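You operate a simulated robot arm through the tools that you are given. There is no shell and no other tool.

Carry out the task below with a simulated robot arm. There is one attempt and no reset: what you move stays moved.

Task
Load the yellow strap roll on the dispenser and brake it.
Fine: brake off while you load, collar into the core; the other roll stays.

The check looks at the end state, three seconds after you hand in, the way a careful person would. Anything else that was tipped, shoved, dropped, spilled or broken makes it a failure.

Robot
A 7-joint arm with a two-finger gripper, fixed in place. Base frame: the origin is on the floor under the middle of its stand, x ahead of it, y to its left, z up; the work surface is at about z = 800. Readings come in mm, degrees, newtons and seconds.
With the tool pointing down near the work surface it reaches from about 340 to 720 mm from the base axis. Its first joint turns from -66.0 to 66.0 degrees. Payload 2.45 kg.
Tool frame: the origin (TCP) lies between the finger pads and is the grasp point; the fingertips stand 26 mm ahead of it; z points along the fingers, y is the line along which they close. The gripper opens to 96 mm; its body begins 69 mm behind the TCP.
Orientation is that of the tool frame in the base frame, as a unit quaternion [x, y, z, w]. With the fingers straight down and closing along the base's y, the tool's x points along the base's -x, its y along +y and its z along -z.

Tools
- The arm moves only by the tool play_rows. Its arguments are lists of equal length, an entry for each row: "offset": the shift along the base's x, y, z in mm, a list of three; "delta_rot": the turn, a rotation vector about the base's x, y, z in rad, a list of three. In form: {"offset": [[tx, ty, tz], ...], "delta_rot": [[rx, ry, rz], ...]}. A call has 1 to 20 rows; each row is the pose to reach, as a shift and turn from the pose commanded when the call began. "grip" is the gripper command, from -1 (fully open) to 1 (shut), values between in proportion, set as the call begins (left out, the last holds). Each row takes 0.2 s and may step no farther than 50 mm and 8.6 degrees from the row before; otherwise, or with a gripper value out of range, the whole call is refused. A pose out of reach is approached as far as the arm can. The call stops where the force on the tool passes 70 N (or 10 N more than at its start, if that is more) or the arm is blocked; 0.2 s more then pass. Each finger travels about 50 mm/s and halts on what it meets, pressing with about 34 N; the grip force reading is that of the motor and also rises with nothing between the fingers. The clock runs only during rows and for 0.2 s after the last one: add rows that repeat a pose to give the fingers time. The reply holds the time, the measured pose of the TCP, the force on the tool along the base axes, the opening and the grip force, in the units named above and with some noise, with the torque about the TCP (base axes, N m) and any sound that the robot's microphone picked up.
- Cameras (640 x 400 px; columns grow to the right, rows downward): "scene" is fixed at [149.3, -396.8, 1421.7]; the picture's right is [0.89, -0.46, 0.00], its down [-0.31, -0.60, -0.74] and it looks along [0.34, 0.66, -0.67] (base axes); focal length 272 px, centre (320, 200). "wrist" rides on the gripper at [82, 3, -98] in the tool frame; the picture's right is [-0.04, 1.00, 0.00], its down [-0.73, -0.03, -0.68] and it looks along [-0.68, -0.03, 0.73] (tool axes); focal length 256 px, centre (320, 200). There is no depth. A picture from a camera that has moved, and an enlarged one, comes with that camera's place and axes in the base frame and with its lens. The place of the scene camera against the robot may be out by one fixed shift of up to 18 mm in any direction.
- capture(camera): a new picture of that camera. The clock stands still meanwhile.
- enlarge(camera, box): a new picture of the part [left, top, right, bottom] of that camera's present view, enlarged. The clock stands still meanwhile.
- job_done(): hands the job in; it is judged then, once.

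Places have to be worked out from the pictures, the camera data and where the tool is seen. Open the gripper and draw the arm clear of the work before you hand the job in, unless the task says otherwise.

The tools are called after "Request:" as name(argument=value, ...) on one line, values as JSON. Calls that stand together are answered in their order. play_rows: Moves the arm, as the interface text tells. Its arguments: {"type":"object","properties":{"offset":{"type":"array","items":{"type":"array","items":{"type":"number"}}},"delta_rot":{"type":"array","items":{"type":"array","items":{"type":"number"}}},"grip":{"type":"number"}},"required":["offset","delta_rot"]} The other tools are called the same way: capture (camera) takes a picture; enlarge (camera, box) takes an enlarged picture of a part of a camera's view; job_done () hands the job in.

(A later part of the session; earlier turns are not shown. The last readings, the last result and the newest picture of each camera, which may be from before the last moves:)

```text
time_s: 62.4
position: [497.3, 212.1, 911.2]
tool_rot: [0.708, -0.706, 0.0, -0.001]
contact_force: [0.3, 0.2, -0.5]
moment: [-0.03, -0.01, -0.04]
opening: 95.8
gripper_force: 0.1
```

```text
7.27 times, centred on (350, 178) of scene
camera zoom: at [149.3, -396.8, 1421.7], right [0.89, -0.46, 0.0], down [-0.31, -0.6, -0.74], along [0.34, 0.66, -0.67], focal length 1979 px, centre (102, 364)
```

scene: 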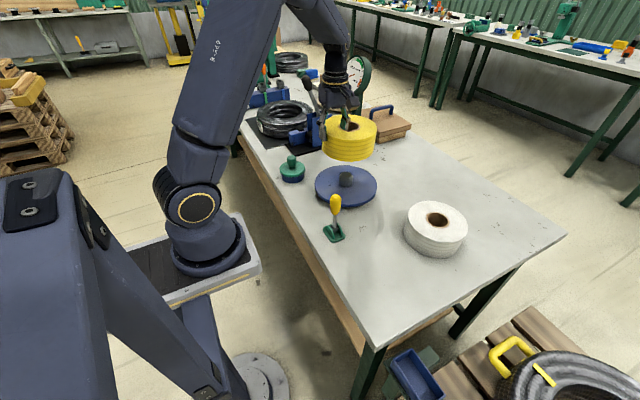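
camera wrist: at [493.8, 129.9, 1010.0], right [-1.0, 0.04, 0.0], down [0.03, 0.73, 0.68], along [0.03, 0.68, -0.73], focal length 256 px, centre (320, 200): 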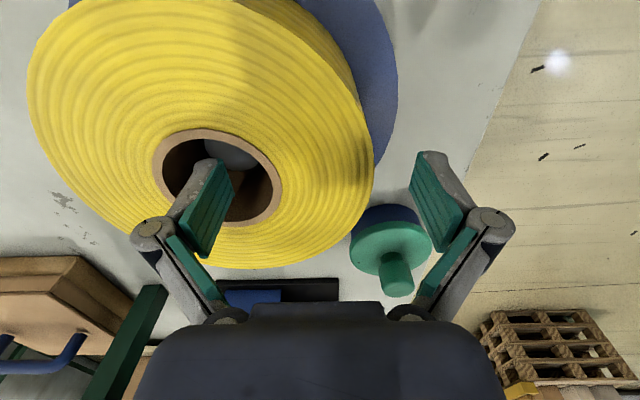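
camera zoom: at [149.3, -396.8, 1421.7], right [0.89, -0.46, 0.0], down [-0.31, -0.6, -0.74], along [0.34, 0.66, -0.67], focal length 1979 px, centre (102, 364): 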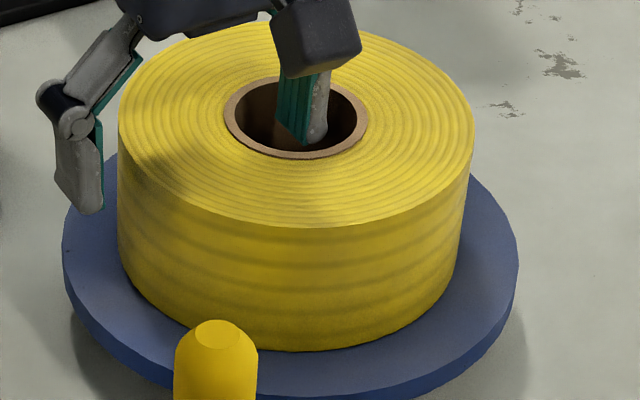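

The roll is released on the dispenser. I'll rise clear and move over so the camera views the collar.

Request:
play_rows(offset=[[0, 0, 25], [0, 0, 60], [0, 0, 108], [-35, 0, 108], [-67, 0, 108], [-67, 0, 108]], delta_rot=[[0, 0, 0], [0, 0, 0], [0, 0, 0], [0, 0, 0], [0, 0, 0], [0, 0, 0]])

Request:
capture(camera="wrist")

Request:
enlarge(camera="wrist", box=[250, 120, 390, 260])

Request:
capture(camera="scene")

```text
time_s: 63.8
position: [431.9, 211.3, 1020.5]
tool_rot: [0.707, -0.707, 0.001, -0.001]
contact_force: [-0.7, -0.5, 0.2]
moment: [0.0, -0.02, -0.03]
opening: 96.3
gripper_force: 0.0
```

```text
taken
camera wrist: at [427.6, 129.4, 1118.7], right [-1.0, 0.04, 0.0], down [0.03, 0.73, 0.68], along [0.03, 0.68, -0.73], focal length 256 px, centre (320, 200)
```

wrist: 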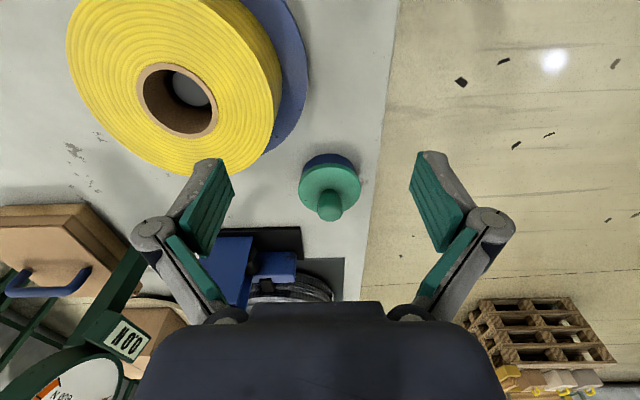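

```text
2.86 times, centred on (320, 190) of wrist
camera zoom: at [427.6, 129.4, 1118.7], right [-1.0, 0.04, 0.0], down [0.03, 0.73, 0.68], along [0.03, 0.68, -0.73], focal length 731 px, centre (320, 229)
```

zoom: 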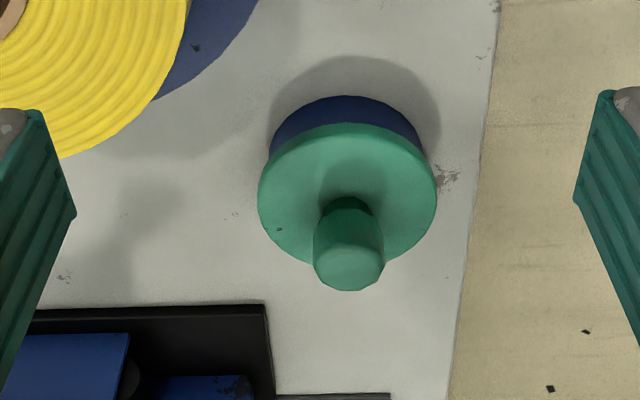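

```text
taken
```

scene: 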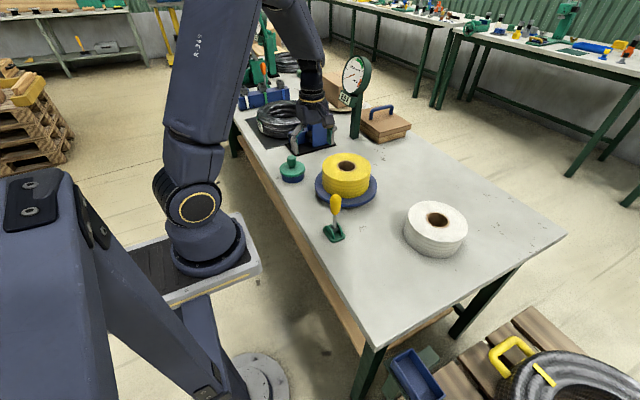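

The collar sits in its blue ring at about (424.5, 373), flange top near z=835 and a knob about 33 mm wide topping at z≈884. I'll move above it with open fingers for a close check.

Request:
play_rows(offset=[[-2, 40, 0], [-4, 80, 0], [-6, 120, 0], [-7, 161, 0], [-7, 161, -35], [-7, 161, -69.5], [-7, 161, -69.5]], delta_rot=[[0, 0, 0], [0, 0, 0], [0, 0, 0], [0, 0, 0], [0, 0, 0], [0, 0, 0], [0, 0, 0]])

Request:
capture(camera="wrist")

Request:
enlarge(camera="scene", box=[260, 120, 340, 190])

```text
time_s: 65.4
position: [421.9, 373.9, 948.8]
tool_rot: [0.708, -0.706, -0.001, -0.001]
contact_force: [-0.6, -0.3, -0.1]
moment: [0.03, 0.0, 0.02]
opening: 95.6
gripper_force: 0.1
```

```text
taken
camera wrist: at [418.4, 291.0, 1047.2], right [-1.0, 0.04, 0.0], down [0.03, 0.73, 0.68], along [0.03, 0.68, -0.73], focal length 256 px, centre (320, 200)
```

wrist: 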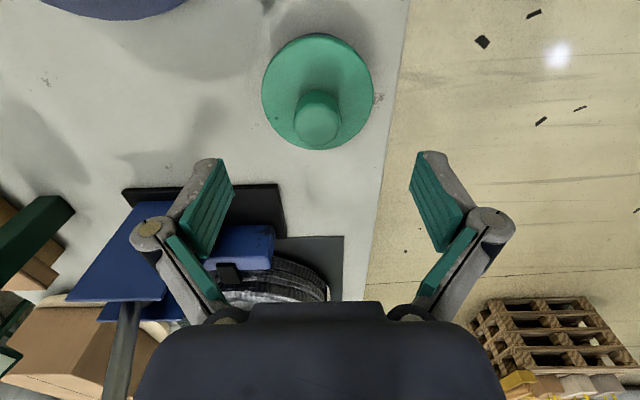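

```text
5.71 times, centred on (300, 155) of scene
camera zoom: at [149.4, -396.8, 1421.7], right [0.89, -0.46, 0.0], down [-0.31, -0.6, -0.74], along [0.34, 0.66, -0.67], focal length 1555 px, centre (434, 457)
```

zoom: 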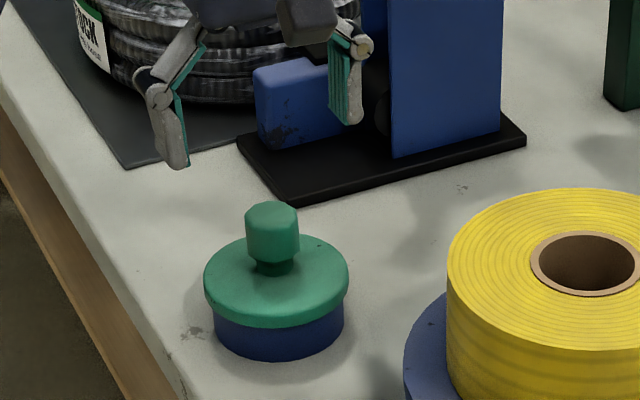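

The knob is centred within about 1.5 mm. I'll nudge and descend around it to TCP z≈871, tips just above the flange.

Request:
play_rows(offset=[[1.5, 1, -20], [1.5, 1, -40], [1.5, 1, -55], [1.5, 1, -68], [1.5, 1, -78], [1.5, 1, -78]], delta_rot=[[0, 0, 0], [0, 0, 0], [0, 0, 0], [0, 0, 0], [0, 0, 0], [0, 0, 0]])

Request:
capture(camera="wrist")

Request:
enlarge(camera="scene", box=[260, 120, 340, 190])

```text
time_s: 66.8
position: [425.7, 373.1, 870.7]
tool_rot: [0.707, -0.707, 0.0, -0.001]
contact_force: [-0.2, 0.4, 0.2]
moment: [-0.01, -0.02, 0.03]
opening: 96.0
gripper_force: 0.1
```

```text
taken
camera wrist: at [420.9, 291.8, 970.0], right [-1.0, 0.04, 0.0], down [0.03, 0.73, 0.68], along [0.03, 0.68, -0.73], focal length 256 px, centre (320, 200)
```

wrist: 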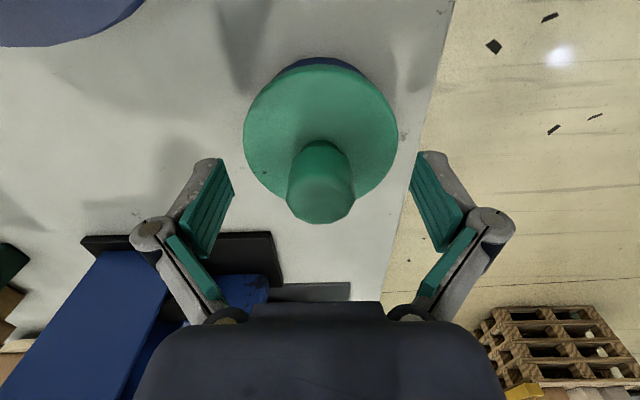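

```text
5.71 times, centred on (300, 155) of scene
camera zoom: at [149.3, -396.8, 1421.7], right [0.89, -0.46, 0.0], down [-0.31, -0.6, -0.74], along [0.34, 0.66, -0.67], focal length 1555 px, centre (434, 457)
```

zoom: 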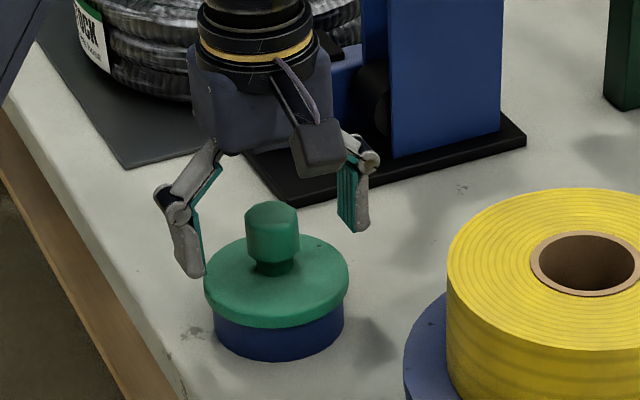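

The knob is centred between the pads. I'll close on it.

Request:
play_rows(offset=[[0, 0, 0], [0, 0, 0], [0, 0, 0], [0, 0, 0], [0, 0, 0], [0, 0, 0]], delta_rot=[[0, 0, 0], [0, 0, 0], [0, 0, 0], [0, 0, 0], [0, 0, 0], [0, 0, 0]], grip=1)

Request:
play_rows(offset=[[0, 0, 4], [0, 0, 8], [0, 0, 12], [0, 0, 12]], delta_rot=[[0, 0, 0], [0, 0, 0], [0, 0, 0], [0, 0, 0]])

Request:
enlarge(camera="scene", box=[260, 120, 340, 190])

```text
time_s: 68.2
position: [424.5, 374.0, 871.9]
tool_rot: [0.707, -0.707, 0.001, -0.001]
contact_force: [-1.3, -0.7, 2.3]
moment: [-0.01, 0.02, 0.01]
opening: 32.1
gripper_force: 34.3
```

```text
time_s: 69.2
position: [426.0, 375.4, 883.6]
tool_rot: [0.707, -0.707, 0.0, -0.001]
contact_force: [0.3, -0.2, -2.6]
moment: [-0.04, -0.02, -0.03]
opening: 32.4
gripper_force: 33.9
```

```text
5.71 times, centred on (300, 155) of scene
camera zoom: at [149.4, -396.8, 1421.7], right [0.89, -0.46, 0.0], down [-0.31, -0.6, -0.74], along [0.34, 0.66, -0.67], focal length 1555 px, centre (434, 457)
```

zoom: 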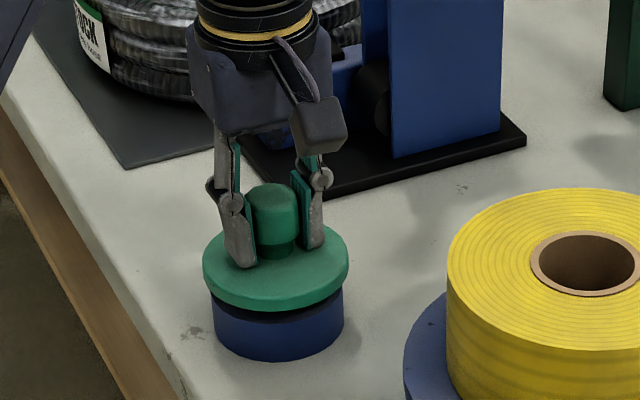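

The green collar lifts cleanly out of the blue ring at about 2.6 N. I'll continue lifting and look at its spigot.

Request:
play_rows(offset=[[0, 0, 8], [0, 0, 18], [0, 0, 30], [0, 0, 50], [0, 0, 75], [0, 0, 100], [0, 0, 116], [0, 0, 116]], delta_rot=[[0, 0, 0], [0, 0, 0], [0, 0, 0], [0, 0, 0], [0, 0, 0], [0, 0, 0], [0, 0, 0], [0, 0, 0]])

Request:
enlarge(camera="scene", box=[250, 90, 400, 220])

Request:
capture(camera="wrist")

```text
time_s: 71.0
position: [426.6, 373.4, 999.2]
tool_rot: [-0.707, 0.707, 0.0, 0.001]
contact_force: [-0.1, -0.1, -2.9]
moment: [0.02, -0.02, 0.0]
opening: 32.5
gripper_force: 34.2
```

```text
3.08 times, centred on (325, 155) of scene
camera zoom: at [149.4, -396.8, 1421.7], right [0.89, -0.46, 0.0], down [-0.31, -0.6, -0.74], along [0.34, 0.66, -0.67], focal length 837 px, centre (305, 338)
```

zoom: 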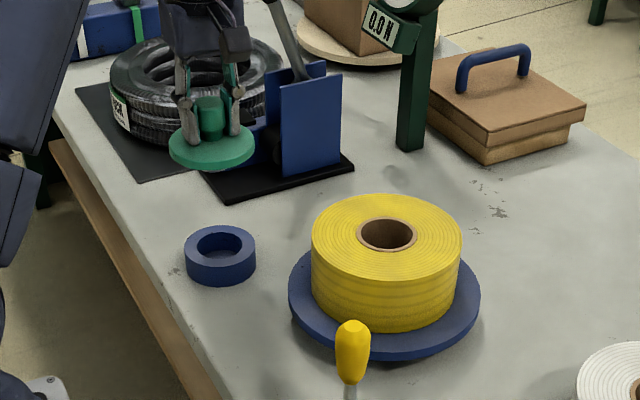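

```text
taken
camera wrist: at [421.5, 291.6, 1098.5], right [-1.0, 0.04, 0.0], down [0.03, 0.73, 0.68], along [0.03, 0.68, -0.73], focal length 256 px, centre (320, 200)
```

wrist: 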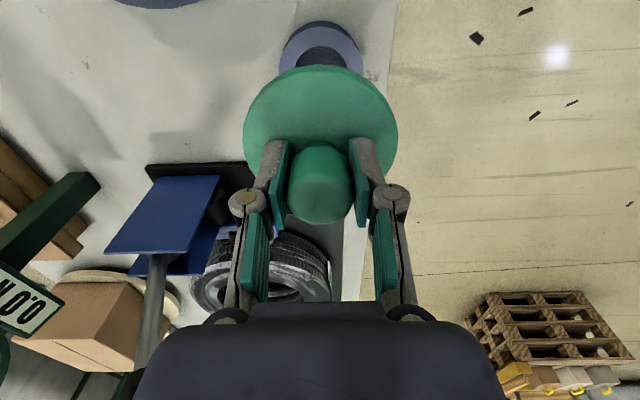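

The collar is out and the blue ring stays put. Before inserting, I'll measure the core centre precisely with the wrist camera, first from the -x side of the roll.

Request:
play_rows(offset=[[0, 0, 20], [0, 0, 40], [1, -35, 40], [2, -75, 40], [3, -115, 40], [4, -150, 40], [4, -162, 40], [4, -162, 40]], delta_rot=[[0, 0, 0], [0, 0, 0], [0, 0, 0], [0, 0, 0], [0, 0, 0], [0, 0, 0], [0, 0, 0], [0, 0, 0]])

Request:
capture(camera="wrist")

Request:
enlarge(camera="wrist", box=[100, 30, 260, 160])

Request:
enlarge(camera="scene", box=[300, 140, 400, 220])

```text
time_s: 72.8
position: [431.1, 210.5, 1040.8]
tool_rot: [0.708, -0.706, 0.0, -0.001]
contact_force: [-0.1, 0.2, -2.5]
moment: [0.0, -0.01, 0.03]
opening: 32.4
gripper_force: 34.0
```

```text
taken
camera wrist: at [426.6, 128.7, 1139.1], right [-1.0, 0.04, 0.0], down [0.03, 0.73, 0.68], along [0.03, 0.68, -0.73], focal length 256 px, centre (320, 200)
```

wrist: 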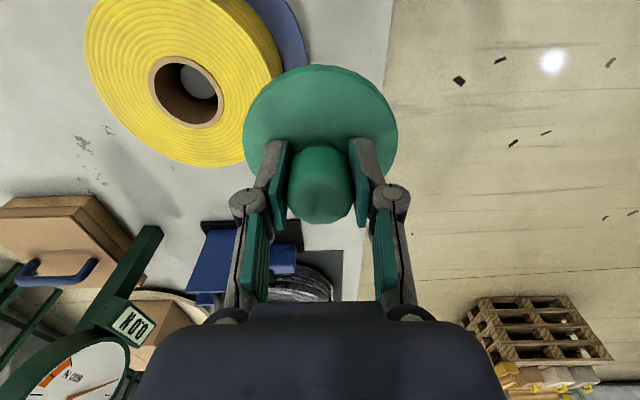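

```text
3.08 times, centred on (180, 95) of wrist
camera zoom: at [426.6, 128.7, 1139.1], right [-1.0, 0.04, 0.0], down [0.03, 0.73, 0.68], along [0.03, 0.68, -0.73], focal length 788 px, centre (751, 523)
```

zoom: 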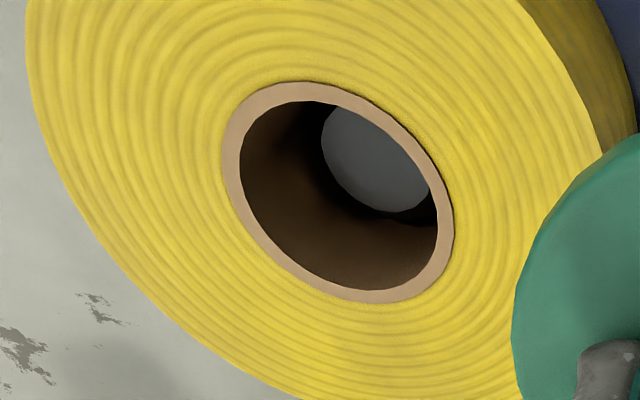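

```text
5.00 times, centred on (350, 180) of scene
camera zoom: at [149.4, -396.8, 1421.7], right [0.89, -0.46, 0.0], down [-0.31, -0.6, -0.74], along [0.34, 0.66, -0.67], focal length 1361 px, centre (170, 300)
```

zoom: 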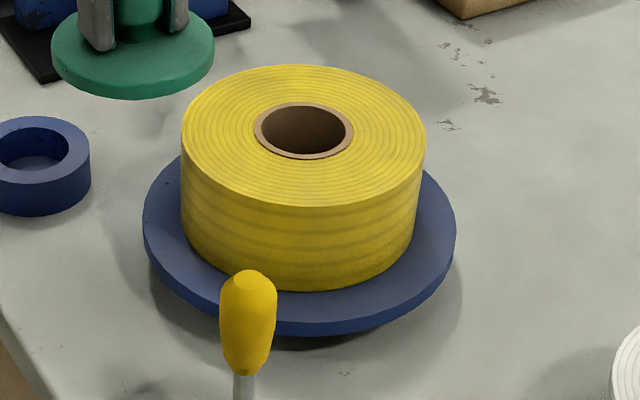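

The core centre is about (549.2, 213) and the hub is visible inside it. I'll carry the collar above the core and lower to just above the roll.

Request:
play_rows(offset=[[30, 0.2, 0], [65, 0.4, 0], [100, 0.6, 0], [119.2, 0.7, 0], [119.2, 0.7, -20], [119.2, 0.7, -40], [119.2, 0.7, -55], [119.2, 0.7, -55]], delta_rot=[[0, 0, 0], [0, 0, 0], [0, 0, 0], [0, 0, 0], [0, 0, 0], [0, 0, 0], [0, 0, 0], [0, 0, 0]])

Request:
enlarge(camera="scene", box=[300, 120, 400, 210])

Request:
capture(camera="wrist")

```text
time_s: 74.6
position: [548.7, 212.6, 985.2]
tool_rot: [0.708, -0.707, 0.001, -0.001]
contact_force: [0.3, 0.0, -2.0]
moment: [-0.02, -0.05, 0.02]
opening: 32.3
gripper_force: 34.1
```

```text
4.44 times, centred on (350, 165) of scene
camera zoom: at [149.4, -396.8, 1421.7], right [0.89, -0.46, 0.0], down [-0.31, -0.6, -0.74], along [0.34, 0.66, -0.67], focal length 1209 px, centre (187, 356)
```

zoom: 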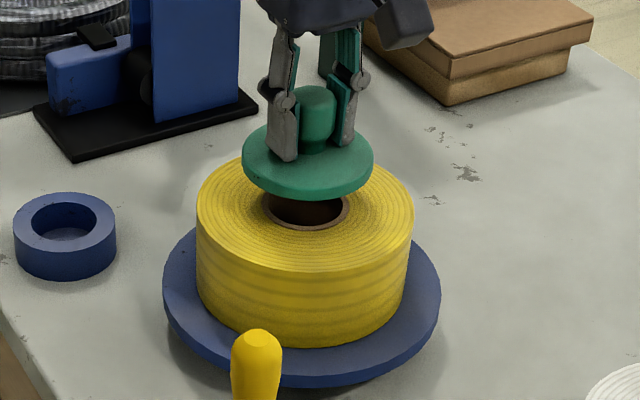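

```text
taken
camera wrist: at [545.4, 130.7, 1082.9], right [-1.0, 0.04, 0.0], down [0.03, 0.73, 0.68], along [0.03, 0.68, -0.73], focal length 256 px, centre (320, 200)
```

wrist: 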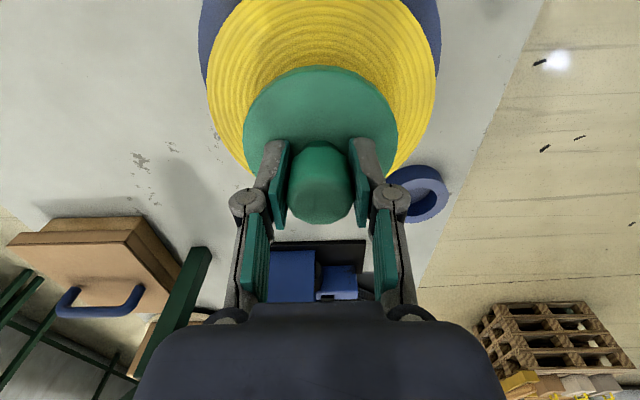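

The wrist view suggests the roll centre may be about 2 mm to -x of the collar axis. I'll zoom in on the roll edges to measure more finely.

Request:
enlarge(camera="wrist", box=[190, 20, 320, 200])

Request:
enlarge(camera="wrist", box=[320, 20, 450, 200])

Request:
enlarge(camera="scene", box=[325, 145, 390, 195])

```text
2.22 times, centred on (255, 110) of wrist
camera zoom: at [545.4, 130.7, 1082.9], right [-1.0, 0.04, 0.0], down [0.03, 0.73, 0.68], along [0.03, 0.68, -0.73], focal length 569 px, centre (464, 400)
```

zoom: 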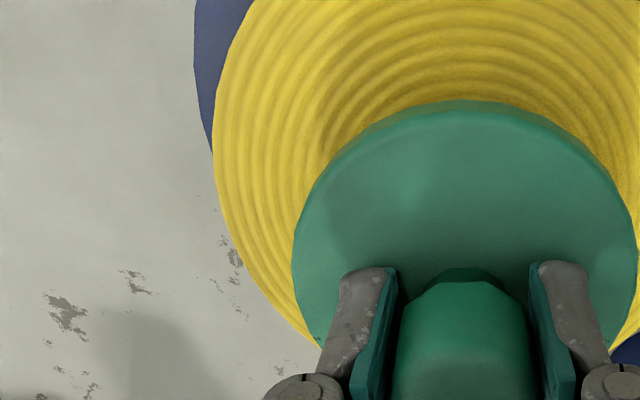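

```text
2.22 times, centred on (385, 110) of wrist
camera zoom: at [545.4, 130.7, 1082.9], right [-1.0, 0.04, 0.0], down [0.03, 0.73, 0.68], along [0.03, 0.68, -0.73], focal length 569 px, centre (176, 400)
```

zoom: 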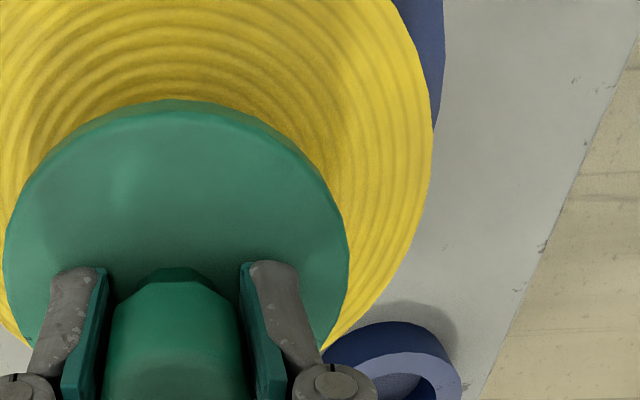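

```text
8.00 times, centred on (358, 170) of scene
camera zoom: at [149.4, -396.8, 1421.7], right [0.89, -0.46, 0.0], down [-0.31, -0.6, -0.74], along [0.34, 0.66, -0.67], focal length 2177 px, centre (20, 440)
```

zoom: 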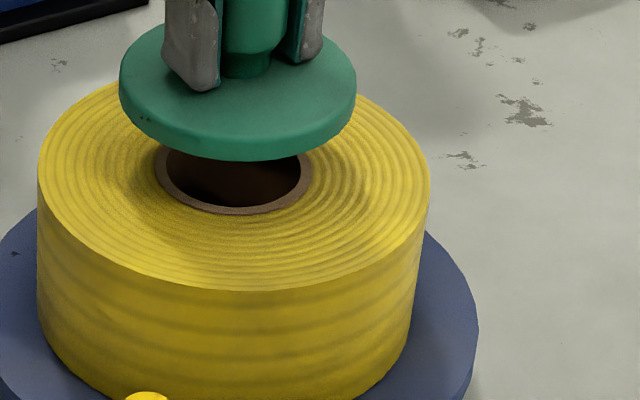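

The collar and core agree within about 1 mm. I'll lower in small steps, watching for early contact of the spigot with the core rim.

Request:
play_rows(offset=[[-0.5, 0, -4], [-0.5, 0, -8], [-0.5, 0, -11], [-0.5, 0, -14], [-0.5, 0, -14]], delta_rot=[[0, 0, 0], [0, 0, 0], [0, 0, 0], [0, 0, 0], [0, 0, 0]])

Request:
enlarge(camera="scene", box=[325, 145, 390, 195])

```text
time_s: 75.8
position: [548.5, 213.0, 970.0]
tool_rot: [0.708, -0.706, 0.001, -0.001]
contact_force: [0.2, -0.2, -2.1]
moment: [0.02, -0.02, 0.01]
opening: 32.5
gripper_force: 33.7
```

```text
8.00 times, centred on (358, 170) of scene
camera zoom: at [149.4, -396.8, 1421.7], right [0.89, -0.46, 0.0], down [-0.31, -0.6, -0.74], along [0.34, 0.66, -0.67], focal length 2177 px, centre (20, 440)
```

zoom: 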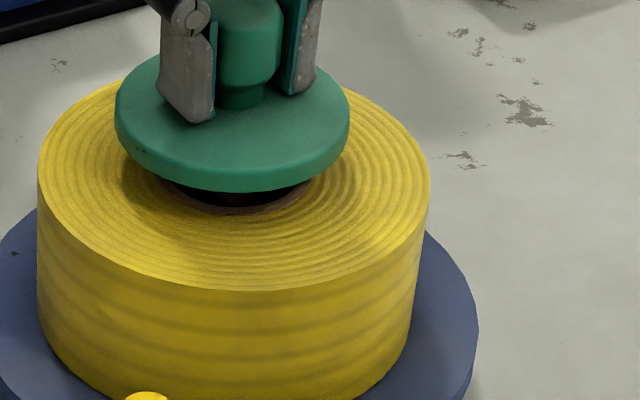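

No contact yet, with the flange roughly 18 mm above the roll. I'll continue in 3 mm steps.

Request:
play_rows(offset=[[0, 0, -3], [0, 0, -6], [0, 0, -9]], delta_rot=[[0, 0, 0], [0, 0, 0], [0, 0, 0]])

Request:
enlarge(camera="scene", box=[325, 145, 390, 195])

```text
time_s: 76.6
position: [548.9, 212.8, 961.7]
tool_rot: [0.708, -0.707, 0.0, -0.002]
contact_force: [-0.1, -0.5, -2.4]
moment: [0.01, 0.01, -0.01]
opening: 32.6
gripper_force: 34.1
```

```text
8.00 times, centred on (358, 170) of scene
camera zoom: at [149.4, -396.8, 1421.7], right [0.89, -0.46, 0.0], down [-0.31, -0.6, -0.74], along [0.34, 0.66, -0.67], focal length 2177 px, centre (20, 440)
```

zoom: 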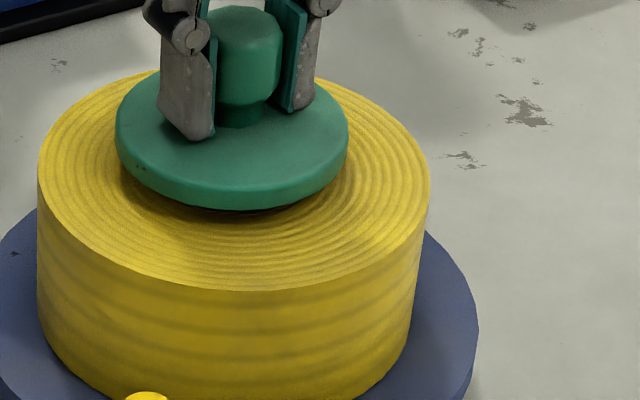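

Still no contact and the flange is close to the roll. I'll continue until it seats.

Request:
play_rows(offset=[[0, 0, -3], [0, 0, -6], [0, 0, -8]], delta_rot=[[0, 0, 0], [0, 0, 0], [0, 0, 0]])

Request:
enlarge(camera="scene", box=[325, 145, 390, 195])

```text
time_s: 77.4
position: [548.7, 212.9, 955.0]
tool_rot: [0.707, -0.707, 0.0, 0.0]
contact_force: [-0.9, -0.1, -2.7]
moment: [0.01, -0.01, 0.02]
opening: 32.3
gripper_force: 33.5
```

```text
8.00 times, centred on (358, 170) of scene
camera zoom: at [149.4, -396.8, 1421.7], right [0.89, -0.46, 0.0], down [-0.31, -0.6, -0.74], along [0.34, 0.66, -0.67], focal length 2177 px, centre (20, 440)
```

zoom: 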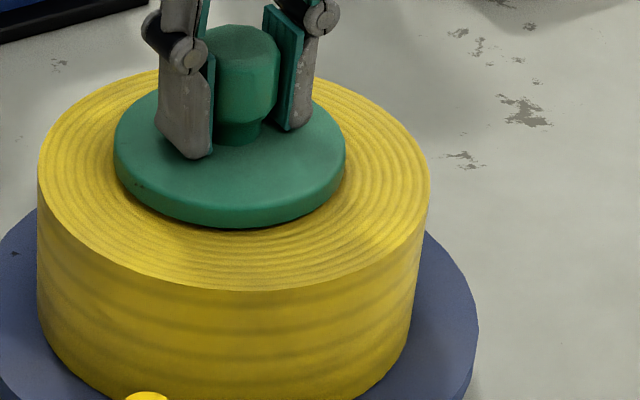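

The flange is just above the roll's top face with no contact force, so the spigot is entering the core freely. I'll go a few more mm until it touches.

Request:
play_rows(offset=[[0, 0, -1.5], [0, 0, -3], [0, 0, -4]], delta_rot=[[0, 0, 0], [0, 0, 0], [0, 0, 0]])

Request:
enlarge(camera="scene", box=[325, 145, 390, 195])

```text
time_s: 78.2
position: [547.7, 212.0, 951.8]
tool_rot: [-0.707, 0.707, 0.0, 0.002]
contact_force: [-5.1, -2.9, 14.7]
moment: [-0.08, 0.12, 0.02]
opening: 32.4
gripper_force: 33.7
```

```text
8.00 times, centred on (358, 170) of scene
camera zoom: at [149.0, -397.0, 1421.7], right [0.89, -0.46, 0.0], down [-0.31, -0.6, -0.74], along [0.34, 0.66, -0.67], focal length 2177 px, centre (20, 440)
```

zoom: 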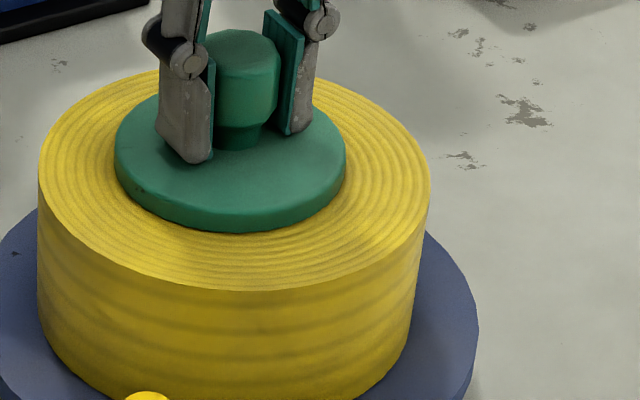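

Contact at z≈951 shows 14.7 N up with a small side force toward -x/-y. I'll shift slightly that way and press a little more to see if it settles further.

Request:
play_rows(offset=[[-0.8, -0.5, 1], [-1.6, -1, 1], [-1.6, -1, -0.5], [-1.6, -1, -1.5], [-1.6, -1, -1.5]], delta_rot=[[0, 0, 0], [0, 0, 0], [0, 0, 0], [0, 0, 0], [0, 0, 0]])

Request:
enlarge(camera="scene", box=[325, 145, 390, 195])

```text
time_s: 79.4
position: [546.6, 211.2, 949.9]
tool_rot: [0.708, -0.707, 0.0, -0.003]
contact_force: [2.1, 3.4, 26.9]
moment: [0.1, -0.02, 0.03]
opening: 32.3
gripper_force: 34.1
```

```text
8.00 times, centred on (358, 170) of scene
camera zoom: at [148.9, -396.9, 1421.7], right [0.89, -0.46, 0.0], down [-0.31, -0.6, -0.74], along [0.34, 0.66, -0.67], focal length 2177 px, centre (20, 440)
```

zoom: 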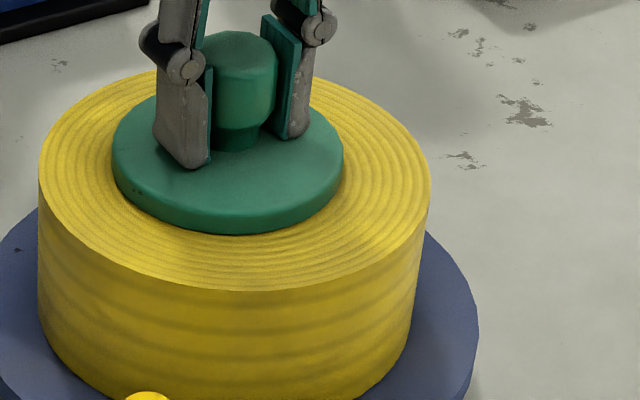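

The side force has reversed, which suggests the spigot is in the bore and the flange is on the roll. I'll re-centre slightly, unload, then open the fingers.

Request:
play_rows(offset=[[0.5, 0.5, 1], [0.5, 0.5, 1.5], [0.5, 0.5, 1.5]], delta_rot=[[0, 0, 0], [0, 0, 0], [0, 0, 0]])

Request:
play_rows(offset=[[0, 0, 0], [0, 0, 0], [0, 0, 0], [0, 0, 0]], delta_rot=[[0, 0, 0], [0, 0, 0], [0, 0, 0], [0, 0, 0]], grip=-0.6)

Request:
enlarge(camera="scene", box=[325, 145, 390, 195])

Request:
capture(camera="wrist")

```text
time_s: 80.2
position: [545.9, 211.4, 950.3]
tool_rot: [0.707, -0.707, -0.001, -0.001]
contact_force: [1.3, 3.2, 9.6]
moment: [0.59, -0.12, -0.02]
opening: 32.0
gripper_force: 33.6
```

```text
time_s: 81.2
position: [547.2, 211.1, 950.4]
tool_rot: [0.709, -0.706, 0.0, -0.001]
contact_force: [-0.3, 0.2, 0.8]
moment: [0.0, 0.02, 0.03]
opening: 76.7
gripper_force: 0.1
```

```text
8.00 times, centred on (358, 170) of scene
camera zoom: at [149.3, -396.8, 1421.7], right [0.89, -0.46, 0.0], down [-0.31, -0.6, -0.74], along [0.34, 0.66, -0.67], focal length 2177 px, centre (20, 440)
```

zoom: 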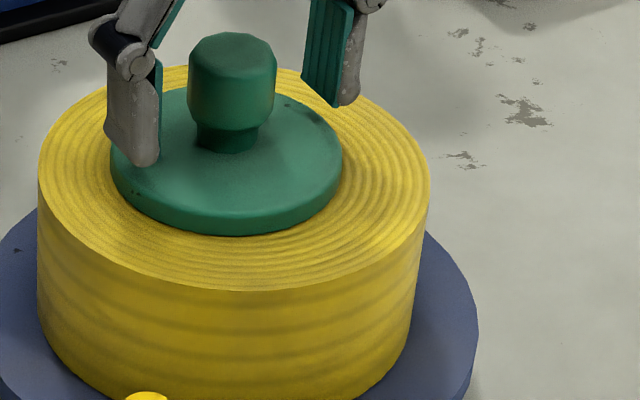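

```text
taken
camera wrist: at [543.2, 130.0, 1049.0], right [-1.0, 0.04, 0.0], down [0.03, 0.73, 0.68], along [0.03, 0.68, -0.73], focal length 256 px, centre (320, 200)
```

wrist: 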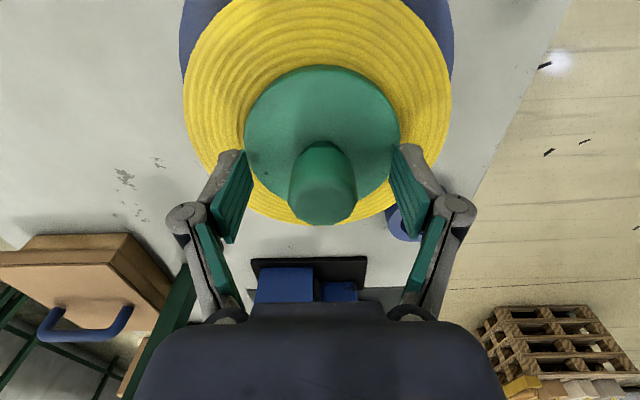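

The collar is released on the roll. I'll rise straight up and inspect the collar seating and the empty stand closely.

Request:
play_rows(offset=[[0, 0, 20], [0, 0, 45], [0, 0, 80], [-30, -20, 100], [-60, -60, 100], [-60, -60, 100]], delta_rot=[[0, 0, 0], [0, 0, 0], [0, 0, 0], [0, 0, 0], [0, 0, 0], [0, 0, 0]])

Request:
enlarge(camera="scene", box=[325, 145, 390, 195])

Request:
enlarge(camera="scene", box=[270, 150, 320, 190])

Request:
capture(camera="wrist")

```text
time_s: 82.6
position: [485.3, 154.1, 1048.3]
tool_rot: [0.708, -0.706, 0.0, -0.001]
contact_force: [0.0, -0.2, 0.3]
moment: [-0.02, -0.01, 0.0]
opening: 77.0
gripper_force: 0.1
```

```text
8.00 times, centred on (358, 170) of scene
camera zoom: at [149.3, -396.8, 1421.7], right [0.89, -0.46, 0.0], down [-0.31, -0.6, -0.74], along [0.34, 0.66, -0.67], focal length 2177 px, centre (20, 440)
```

zoom: 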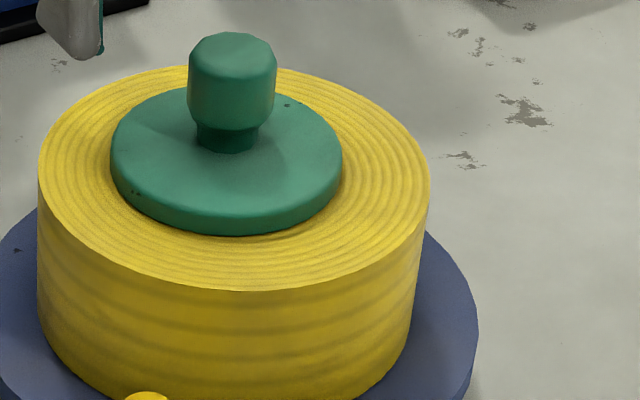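

```text
10.00 times, centred on (295, 170) of scene
camera zoom: at [149.3, -396.8, 1421.7], right [0.89, -0.46, 0.0], down [-0.31, -0.6, -0.74], along [0.34, 0.66, -0.67], focal length 2721 px, centre (570, 500)
```

zoom: 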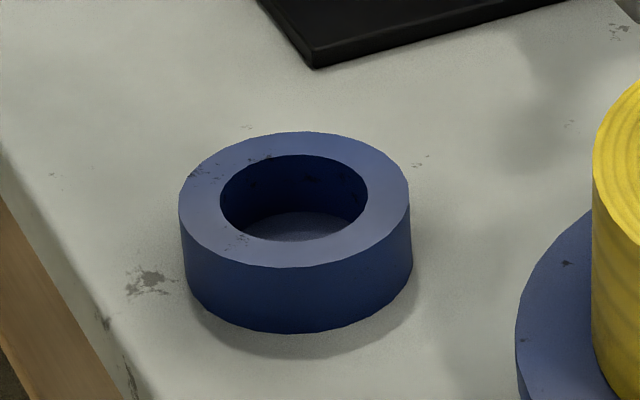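

```text
taken
camera wrist: at [482.3, 70.0, 1148.0], right [-1.0, 0.04, 0.0], down [0.03, 0.73, 0.68], along [0.03, 0.68, -0.73], focal length 256 px, centre (320, 200)
```

wrist: 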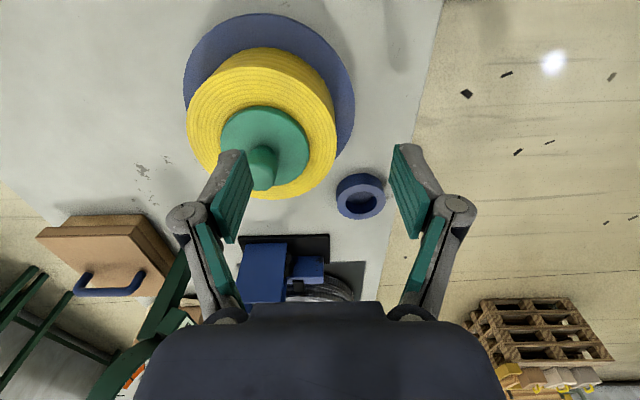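

The collar sits flat with its flange against the roll face and upright, and the blue stand is in place. Now I'll set the brake: close the fingers and come down on the +y side of the upright lever.

Request:
play_rows(offset=[[-30, -20, 0], [-63.1, -43, 0], [-63.1, -43, 0], [-63.1, -43, -45], [-63.1, -43, -85], [-63.1, -43, -110], [-63.1, -43, -125], [-63.1, -43, -125]], delta_rot=[[0, 0, 0], [0, 0, 0], [0, 0, 0], [0, 0, 0], [0, 0, 0], [0, 0, 0], [0, 0, 0], [0, 0, 0]], grip=1)

Request:
capture(camera="wrist")

Request:
enlarge(camera="scene", box=[290, 150, 410, 250])

```text
time_s: 84.4
position: [424.8, 108.1, 924.0]
tool_rot: [0.707, -0.707, 0.0, -0.001]
contact_force: [-0.2, -0.5, 0.2]
moment: [0.0, 0.0, -0.01]
opening: 0.2
gripper_force: 28.5
```

```text
taken
camera wrist: at [420.9, 26.5, 1022.9], right [-1.0, 0.04, 0.0], down [0.03, 0.73, 0.68], along [0.03, 0.68, -0.73], focal length 256 px, centre (320, 200)
```

wrist: 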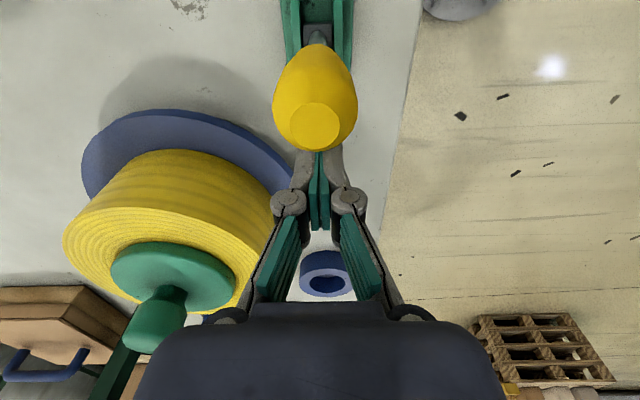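

```text
4.00 times, centred on (350, 200) of scene
camera zoom: at [149.4, -396.8, 1421.7], right [0.89, -0.46, 0.0], down [-0.31, -0.6, -0.74], along [0.34, 0.66, -0.67], focal length 1088 px, centre (200, 200)
```

zoom: 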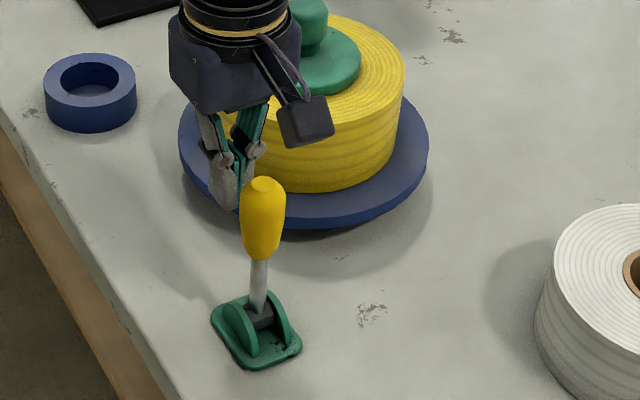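

The closed fingertips are on the +y side of the lever, and the collar looks flush on the roll from this side. I'll push in -y with small steps.

Request:
play_rows(offset=[[0, -7, 0], [0, -13, 0], [0, -18, -1], [0, -23, -2], [0, -28, -3], [0, -33, -4]], delta_rot=[[0, 0, 0], [0, 0, 0], [0, 0, 0], [0, 0, 0], [0, 0, 0], [0, 0, 0]])

Request:
enlarge(camera="scene", box=[290, 150, 410, 250])

```text
time_s: 85.8
position: [425.6, 76.1, 921.0]
tool_rot: [-0.707, 0.707, 0.0, 0.001]
contact_force: [0.4, 0.7, 0.4]
moment: [0.01, -0.05, 0.04]
opening: 0.0
gripper_force: 28.5
```

```text
4.00 times, centred on (350, 200) of scene
camera zoom: at [149.4, -396.8, 1421.7], right [0.89, -0.46, 0.0], down [-0.31, -0.6, -0.74], along [0.34, 0.66, -0.67], focal length 1088 px, centre (200, 200)
```

zoom: 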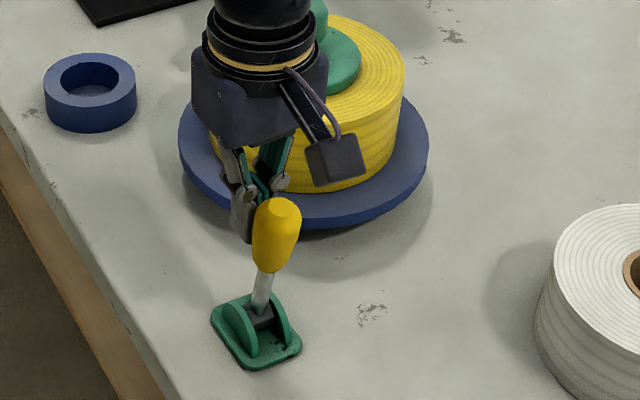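

The lever is tilting toward -y under light force. I'll continue while lowering.

Request:
play_rows(offset=[[0, -5, -2], [0, -10, -4], [0, -15, -7], [0, -20, -11], [0, -25, -15]], delta_rot=[[0, 0, 0], [0, 0, 0], [0, 0, 0], [0, 0, 0], [0, 0, 0]])

Request:
enlarge(camera="scene", box=[290, 150, 410, 250])

```text
time_s: 87.0
position: [423.7, 51.5, 904.6]
tool_rot: [0.707, -0.707, 0.0, -0.001]
contact_force: [-0.7, 0.9, 0.5]
moment: [0.04, -0.02, -0.02]
opening: 0.0
gripper_force: 28.4
```

```text
4.00 times, centred on (350, 200) of scene
camera zoom: at [149.3, -396.8, 1421.7], right [0.89, -0.46, 0.0], down [-0.31, -0.6, -0.74], along [0.34, 0.66, -0.67], focal length 1088 px, centre (200, 200)
```

zoom: 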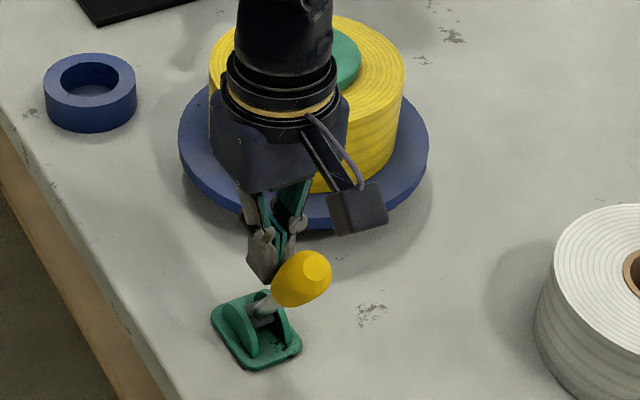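

The lever is around 50° now. I'll continue pushing down toward the end stop.

Request:
play_rows(offset=[[0, -4, -3], [0, -8, -6], [0, -12, -9], [0, -15, -12]], delta_rot=[[0, 0, 0], [0, 0, 0], [0, 0, 0], [0, 0, 0]])

Request:
enlarge(camera="scene", box=[290, 150, 410, 250])

Request:
capture(camera="wrist")

```text
time_s: 88.0
position: [424.2, 35.8, 892.9]
tool_rot: [0.708, -0.706, 0.0, -0.001]
contact_force: [1.4, 0.5, -0.1]
moment: [-0.02, 0.04, 0.06]
opening: 0.0
gripper_force: 28.3
```

```text
4.00 times, centred on (350, 200) of scene
camera zoom: at [149.3, -396.8, 1421.7], right [0.89, -0.46, 0.0], down [-0.31, -0.6, -0.74], along [0.34, 0.66, -0.67], focal length 1088 px, centre (200, 200)
```

zoom: 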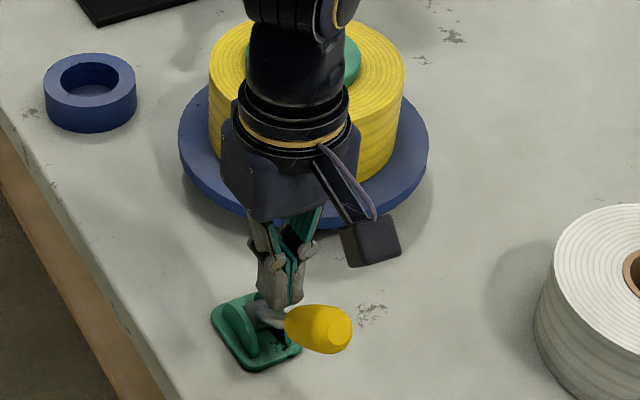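

```text
taken
camera wrist: at [420.1, -45.8, 992.5], right [-1.0, 0.04, 0.0], down [0.03, 0.73, 0.68], along [0.03, 0.68, -0.73], focal length 256 px, centre (320, 200)
```

wrist: 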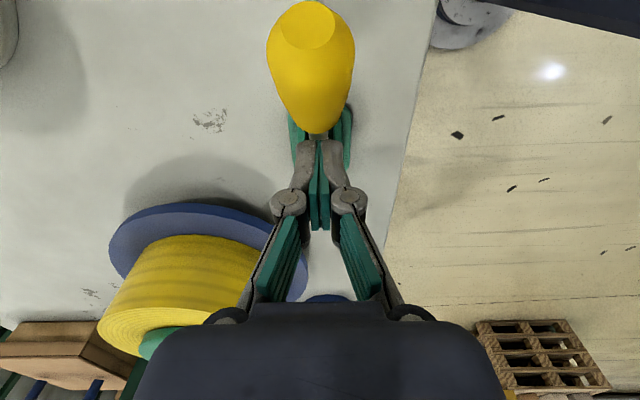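

The lever looks back at its original leaning position. I'll nudge further in small steps to feel for the end stop.

Request:
play_rows(offset=[[0, -1.5, -1.5], [0, -3, -3], [0, -4, -4]], delta_rot=[[0, 0, 0], [0, 0, 0], [0, 0, 0]])

Request:
enlarge(camera="scene", box=[310, 195, 380, 250])

```text
time_s: 88.8
position: [425.1, 33.9, 890.3]
tool_rot: [0.708, -0.706, -0.001, -0.002]
contact_force: [-1.6, 4.3, 1.1]
moment: [0.08, 0.03, 0.0]
opening: 5.8
gripper_force: 28.6
```

```text
7.27 times, centred on (345, 222) of scene
camera zoom: at [149.3, -396.7, 1421.8], right [0.89, -0.46, 0.0], down [-0.31, -0.6, -0.74], along [0.34, 0.66, -0.67], focal length 1979 px, centre (138, 36)
```

zoom: 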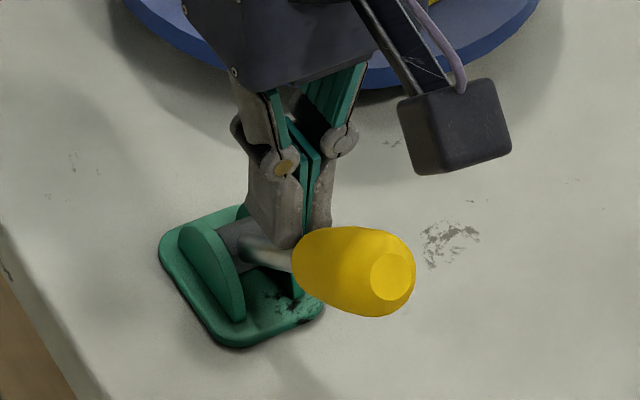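

The lever matches its original picture exactly and now pushes back, so it is at its brake-on stop. I'll back away, rise clear, open the gripper and inspect everything.

Request:
play_rows(offset=[[0, 8, 3], [0, 14, 30], [0, 14, 70], [0, 14, 110], [-10, 0, 130], [-10, 0, 130]], delta_rot=[[0, 0, 0], [0, 0, 0], [0, 0, 0], [0, 0, 0], [0, 0, 0], [0, 0, 0]])

Request:
capture(camera="scene")

Request:
enlarge(camera="scene", box=[310, 195, 380, 250])

Request:
enlarge(camera="wrist", box=[100, 150, 320, 320])

```text
time_s: 90.2
position: [415.3, 33.6, 1020.1]
tool_rot: [0.708, -0.706, -0.001, -0.002]
contact_force: [0.4, 0.8, 0.3]
moment: [-0.01, 0.0, 0.03]
opening: 0.0
gripper_force: 28.6
```

```text
taken
```

scene: 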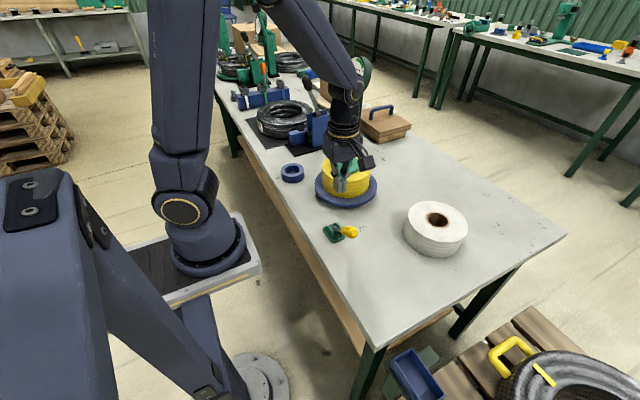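

```text
7.27 times, centred on (345, 222) of scene
camera zoom: at [149.3, -396.8, 1421.7], right [0.89, -0.46, 0.0], down [-0.31, -0.6, -0.74], along [0.34, 0.66, -0.67], focal length 1979 px, centre (138, 36)
```

zoom: 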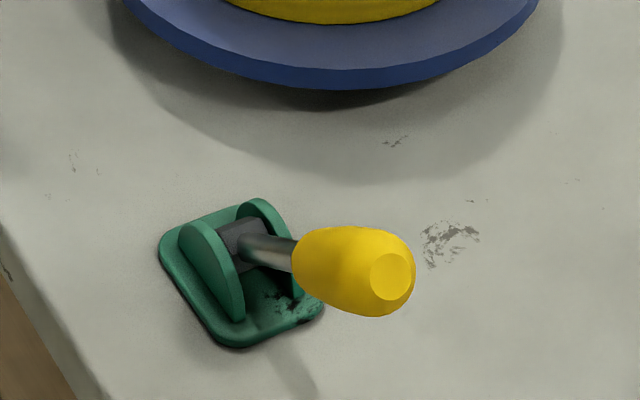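

```text
2.35 times, centred on (210, 235) of wrist
camera zoom: at [410.4, -49.0, 1118.6], right [-1.0, 0.04, 0.0], down [0.03, 0.73, 0.68], along [0.03, 0.68, -0.73], focal length 602 px, centre (579, 118)
```

zoom: 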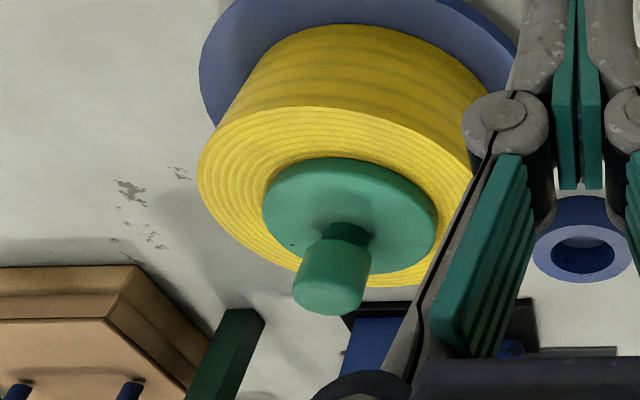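

The lever stays braked and the scene is tidy. I want to be certain the collar is fully seated, so I'll zoom in on the flange edge.

Request:
play_rows(offset=[[20, -30, 0], [50, -60, 0], [90, -70, 0], [130, -75, 0], [134, -75, -15], [134, -75, -15]], delta_rot=[[0.1, 0, 0], [0.2, 0, 0], [0.3, 0, 0], [0.4, 0, 0], [0.5, 0, 0], [0.55, 0, 0]], grip=-1)

Request:
capture(camera="wrist")

Request:
enlarge(camera="scene", box=[335, 160, 380, 190])

```text
time_s: 91.6
position: [549.1, -42.7, 1004.6]
tool_rot: [0.681, -0.68, -0.193, -0.194]
contact_force: [-0.2, 0.7, -0.3]
moment: [0.0, 0.02, 0.01]
opening: 95.9
gripper_force: 0.0
```

```text
taken
camera wrist: at [544.6, -164.4, 1046.4], right [-1.0, 0.03, 0.02], down [0.03, 0.27, 0.96], along [0.03, 0.96, -0.27], focal length 256 px, centre (320, 200)
```

wrist: 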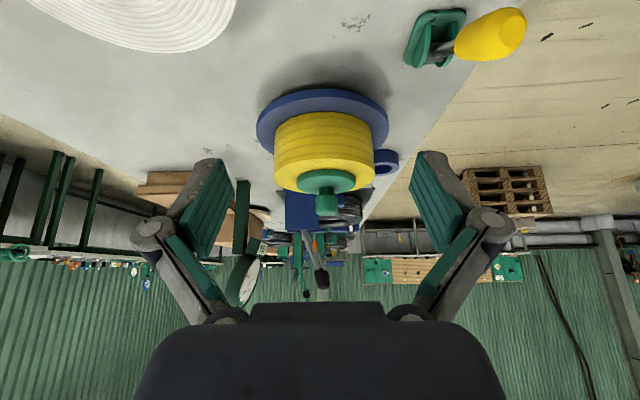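

```text
13.33 times, centred on (358, 175) of scene
camera zoom: at [149.4, -396.8, 1421.7], right [0.89, -0.46, 0.0], down [-0.31, -0.6, -0.74], along [0.34, 0.66, -0.67], focal length 3628 px, centre (-180, 533)
```

zoom: 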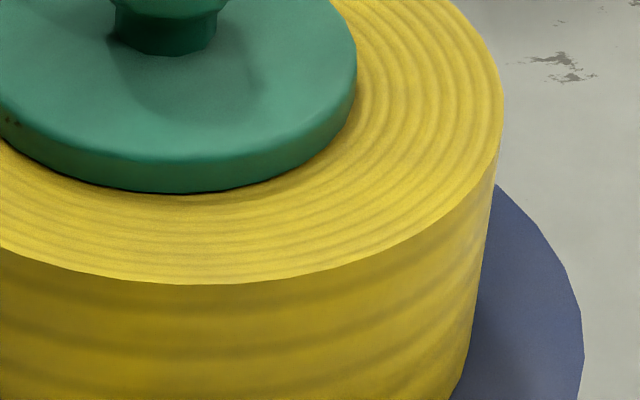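

Request:
enlarge(camera="wrist", box=[250, 80, 400, 225])

Request:
enlarge(camera="wrist", box=[290, 155, 365, 220])

```text
2.76 times, centred on (325, 152) of wrist
camera zoom: at [544.6, -164.4, 1046.4], right [-1.0, 0.03, 0.02], down [0.03, 0.27, 0.96], along [0.03, 0.96, -0.27], focal length 706 px, centre (306, 331)
```

zoom: 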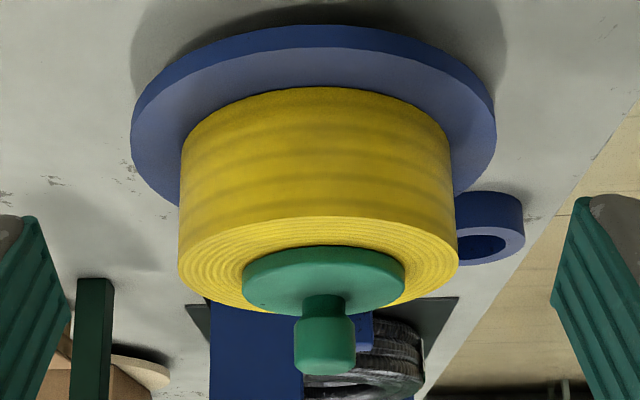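

```text
6.15 times, centred on (328, 188) of wrist
camera zoom: at [544.6, -164.4, 1046.4], right [-1.0, 0.03, 0.02], down [0.03, 0.27, 0.96], along [0.03, 0.96, -0.27], focal length 1575 px, centre (274, 277)
```

zoom: 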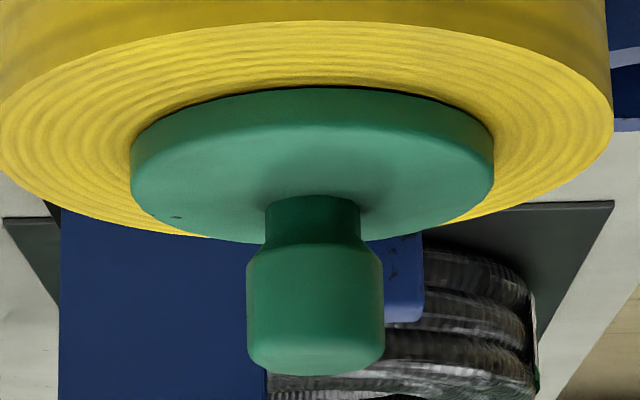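

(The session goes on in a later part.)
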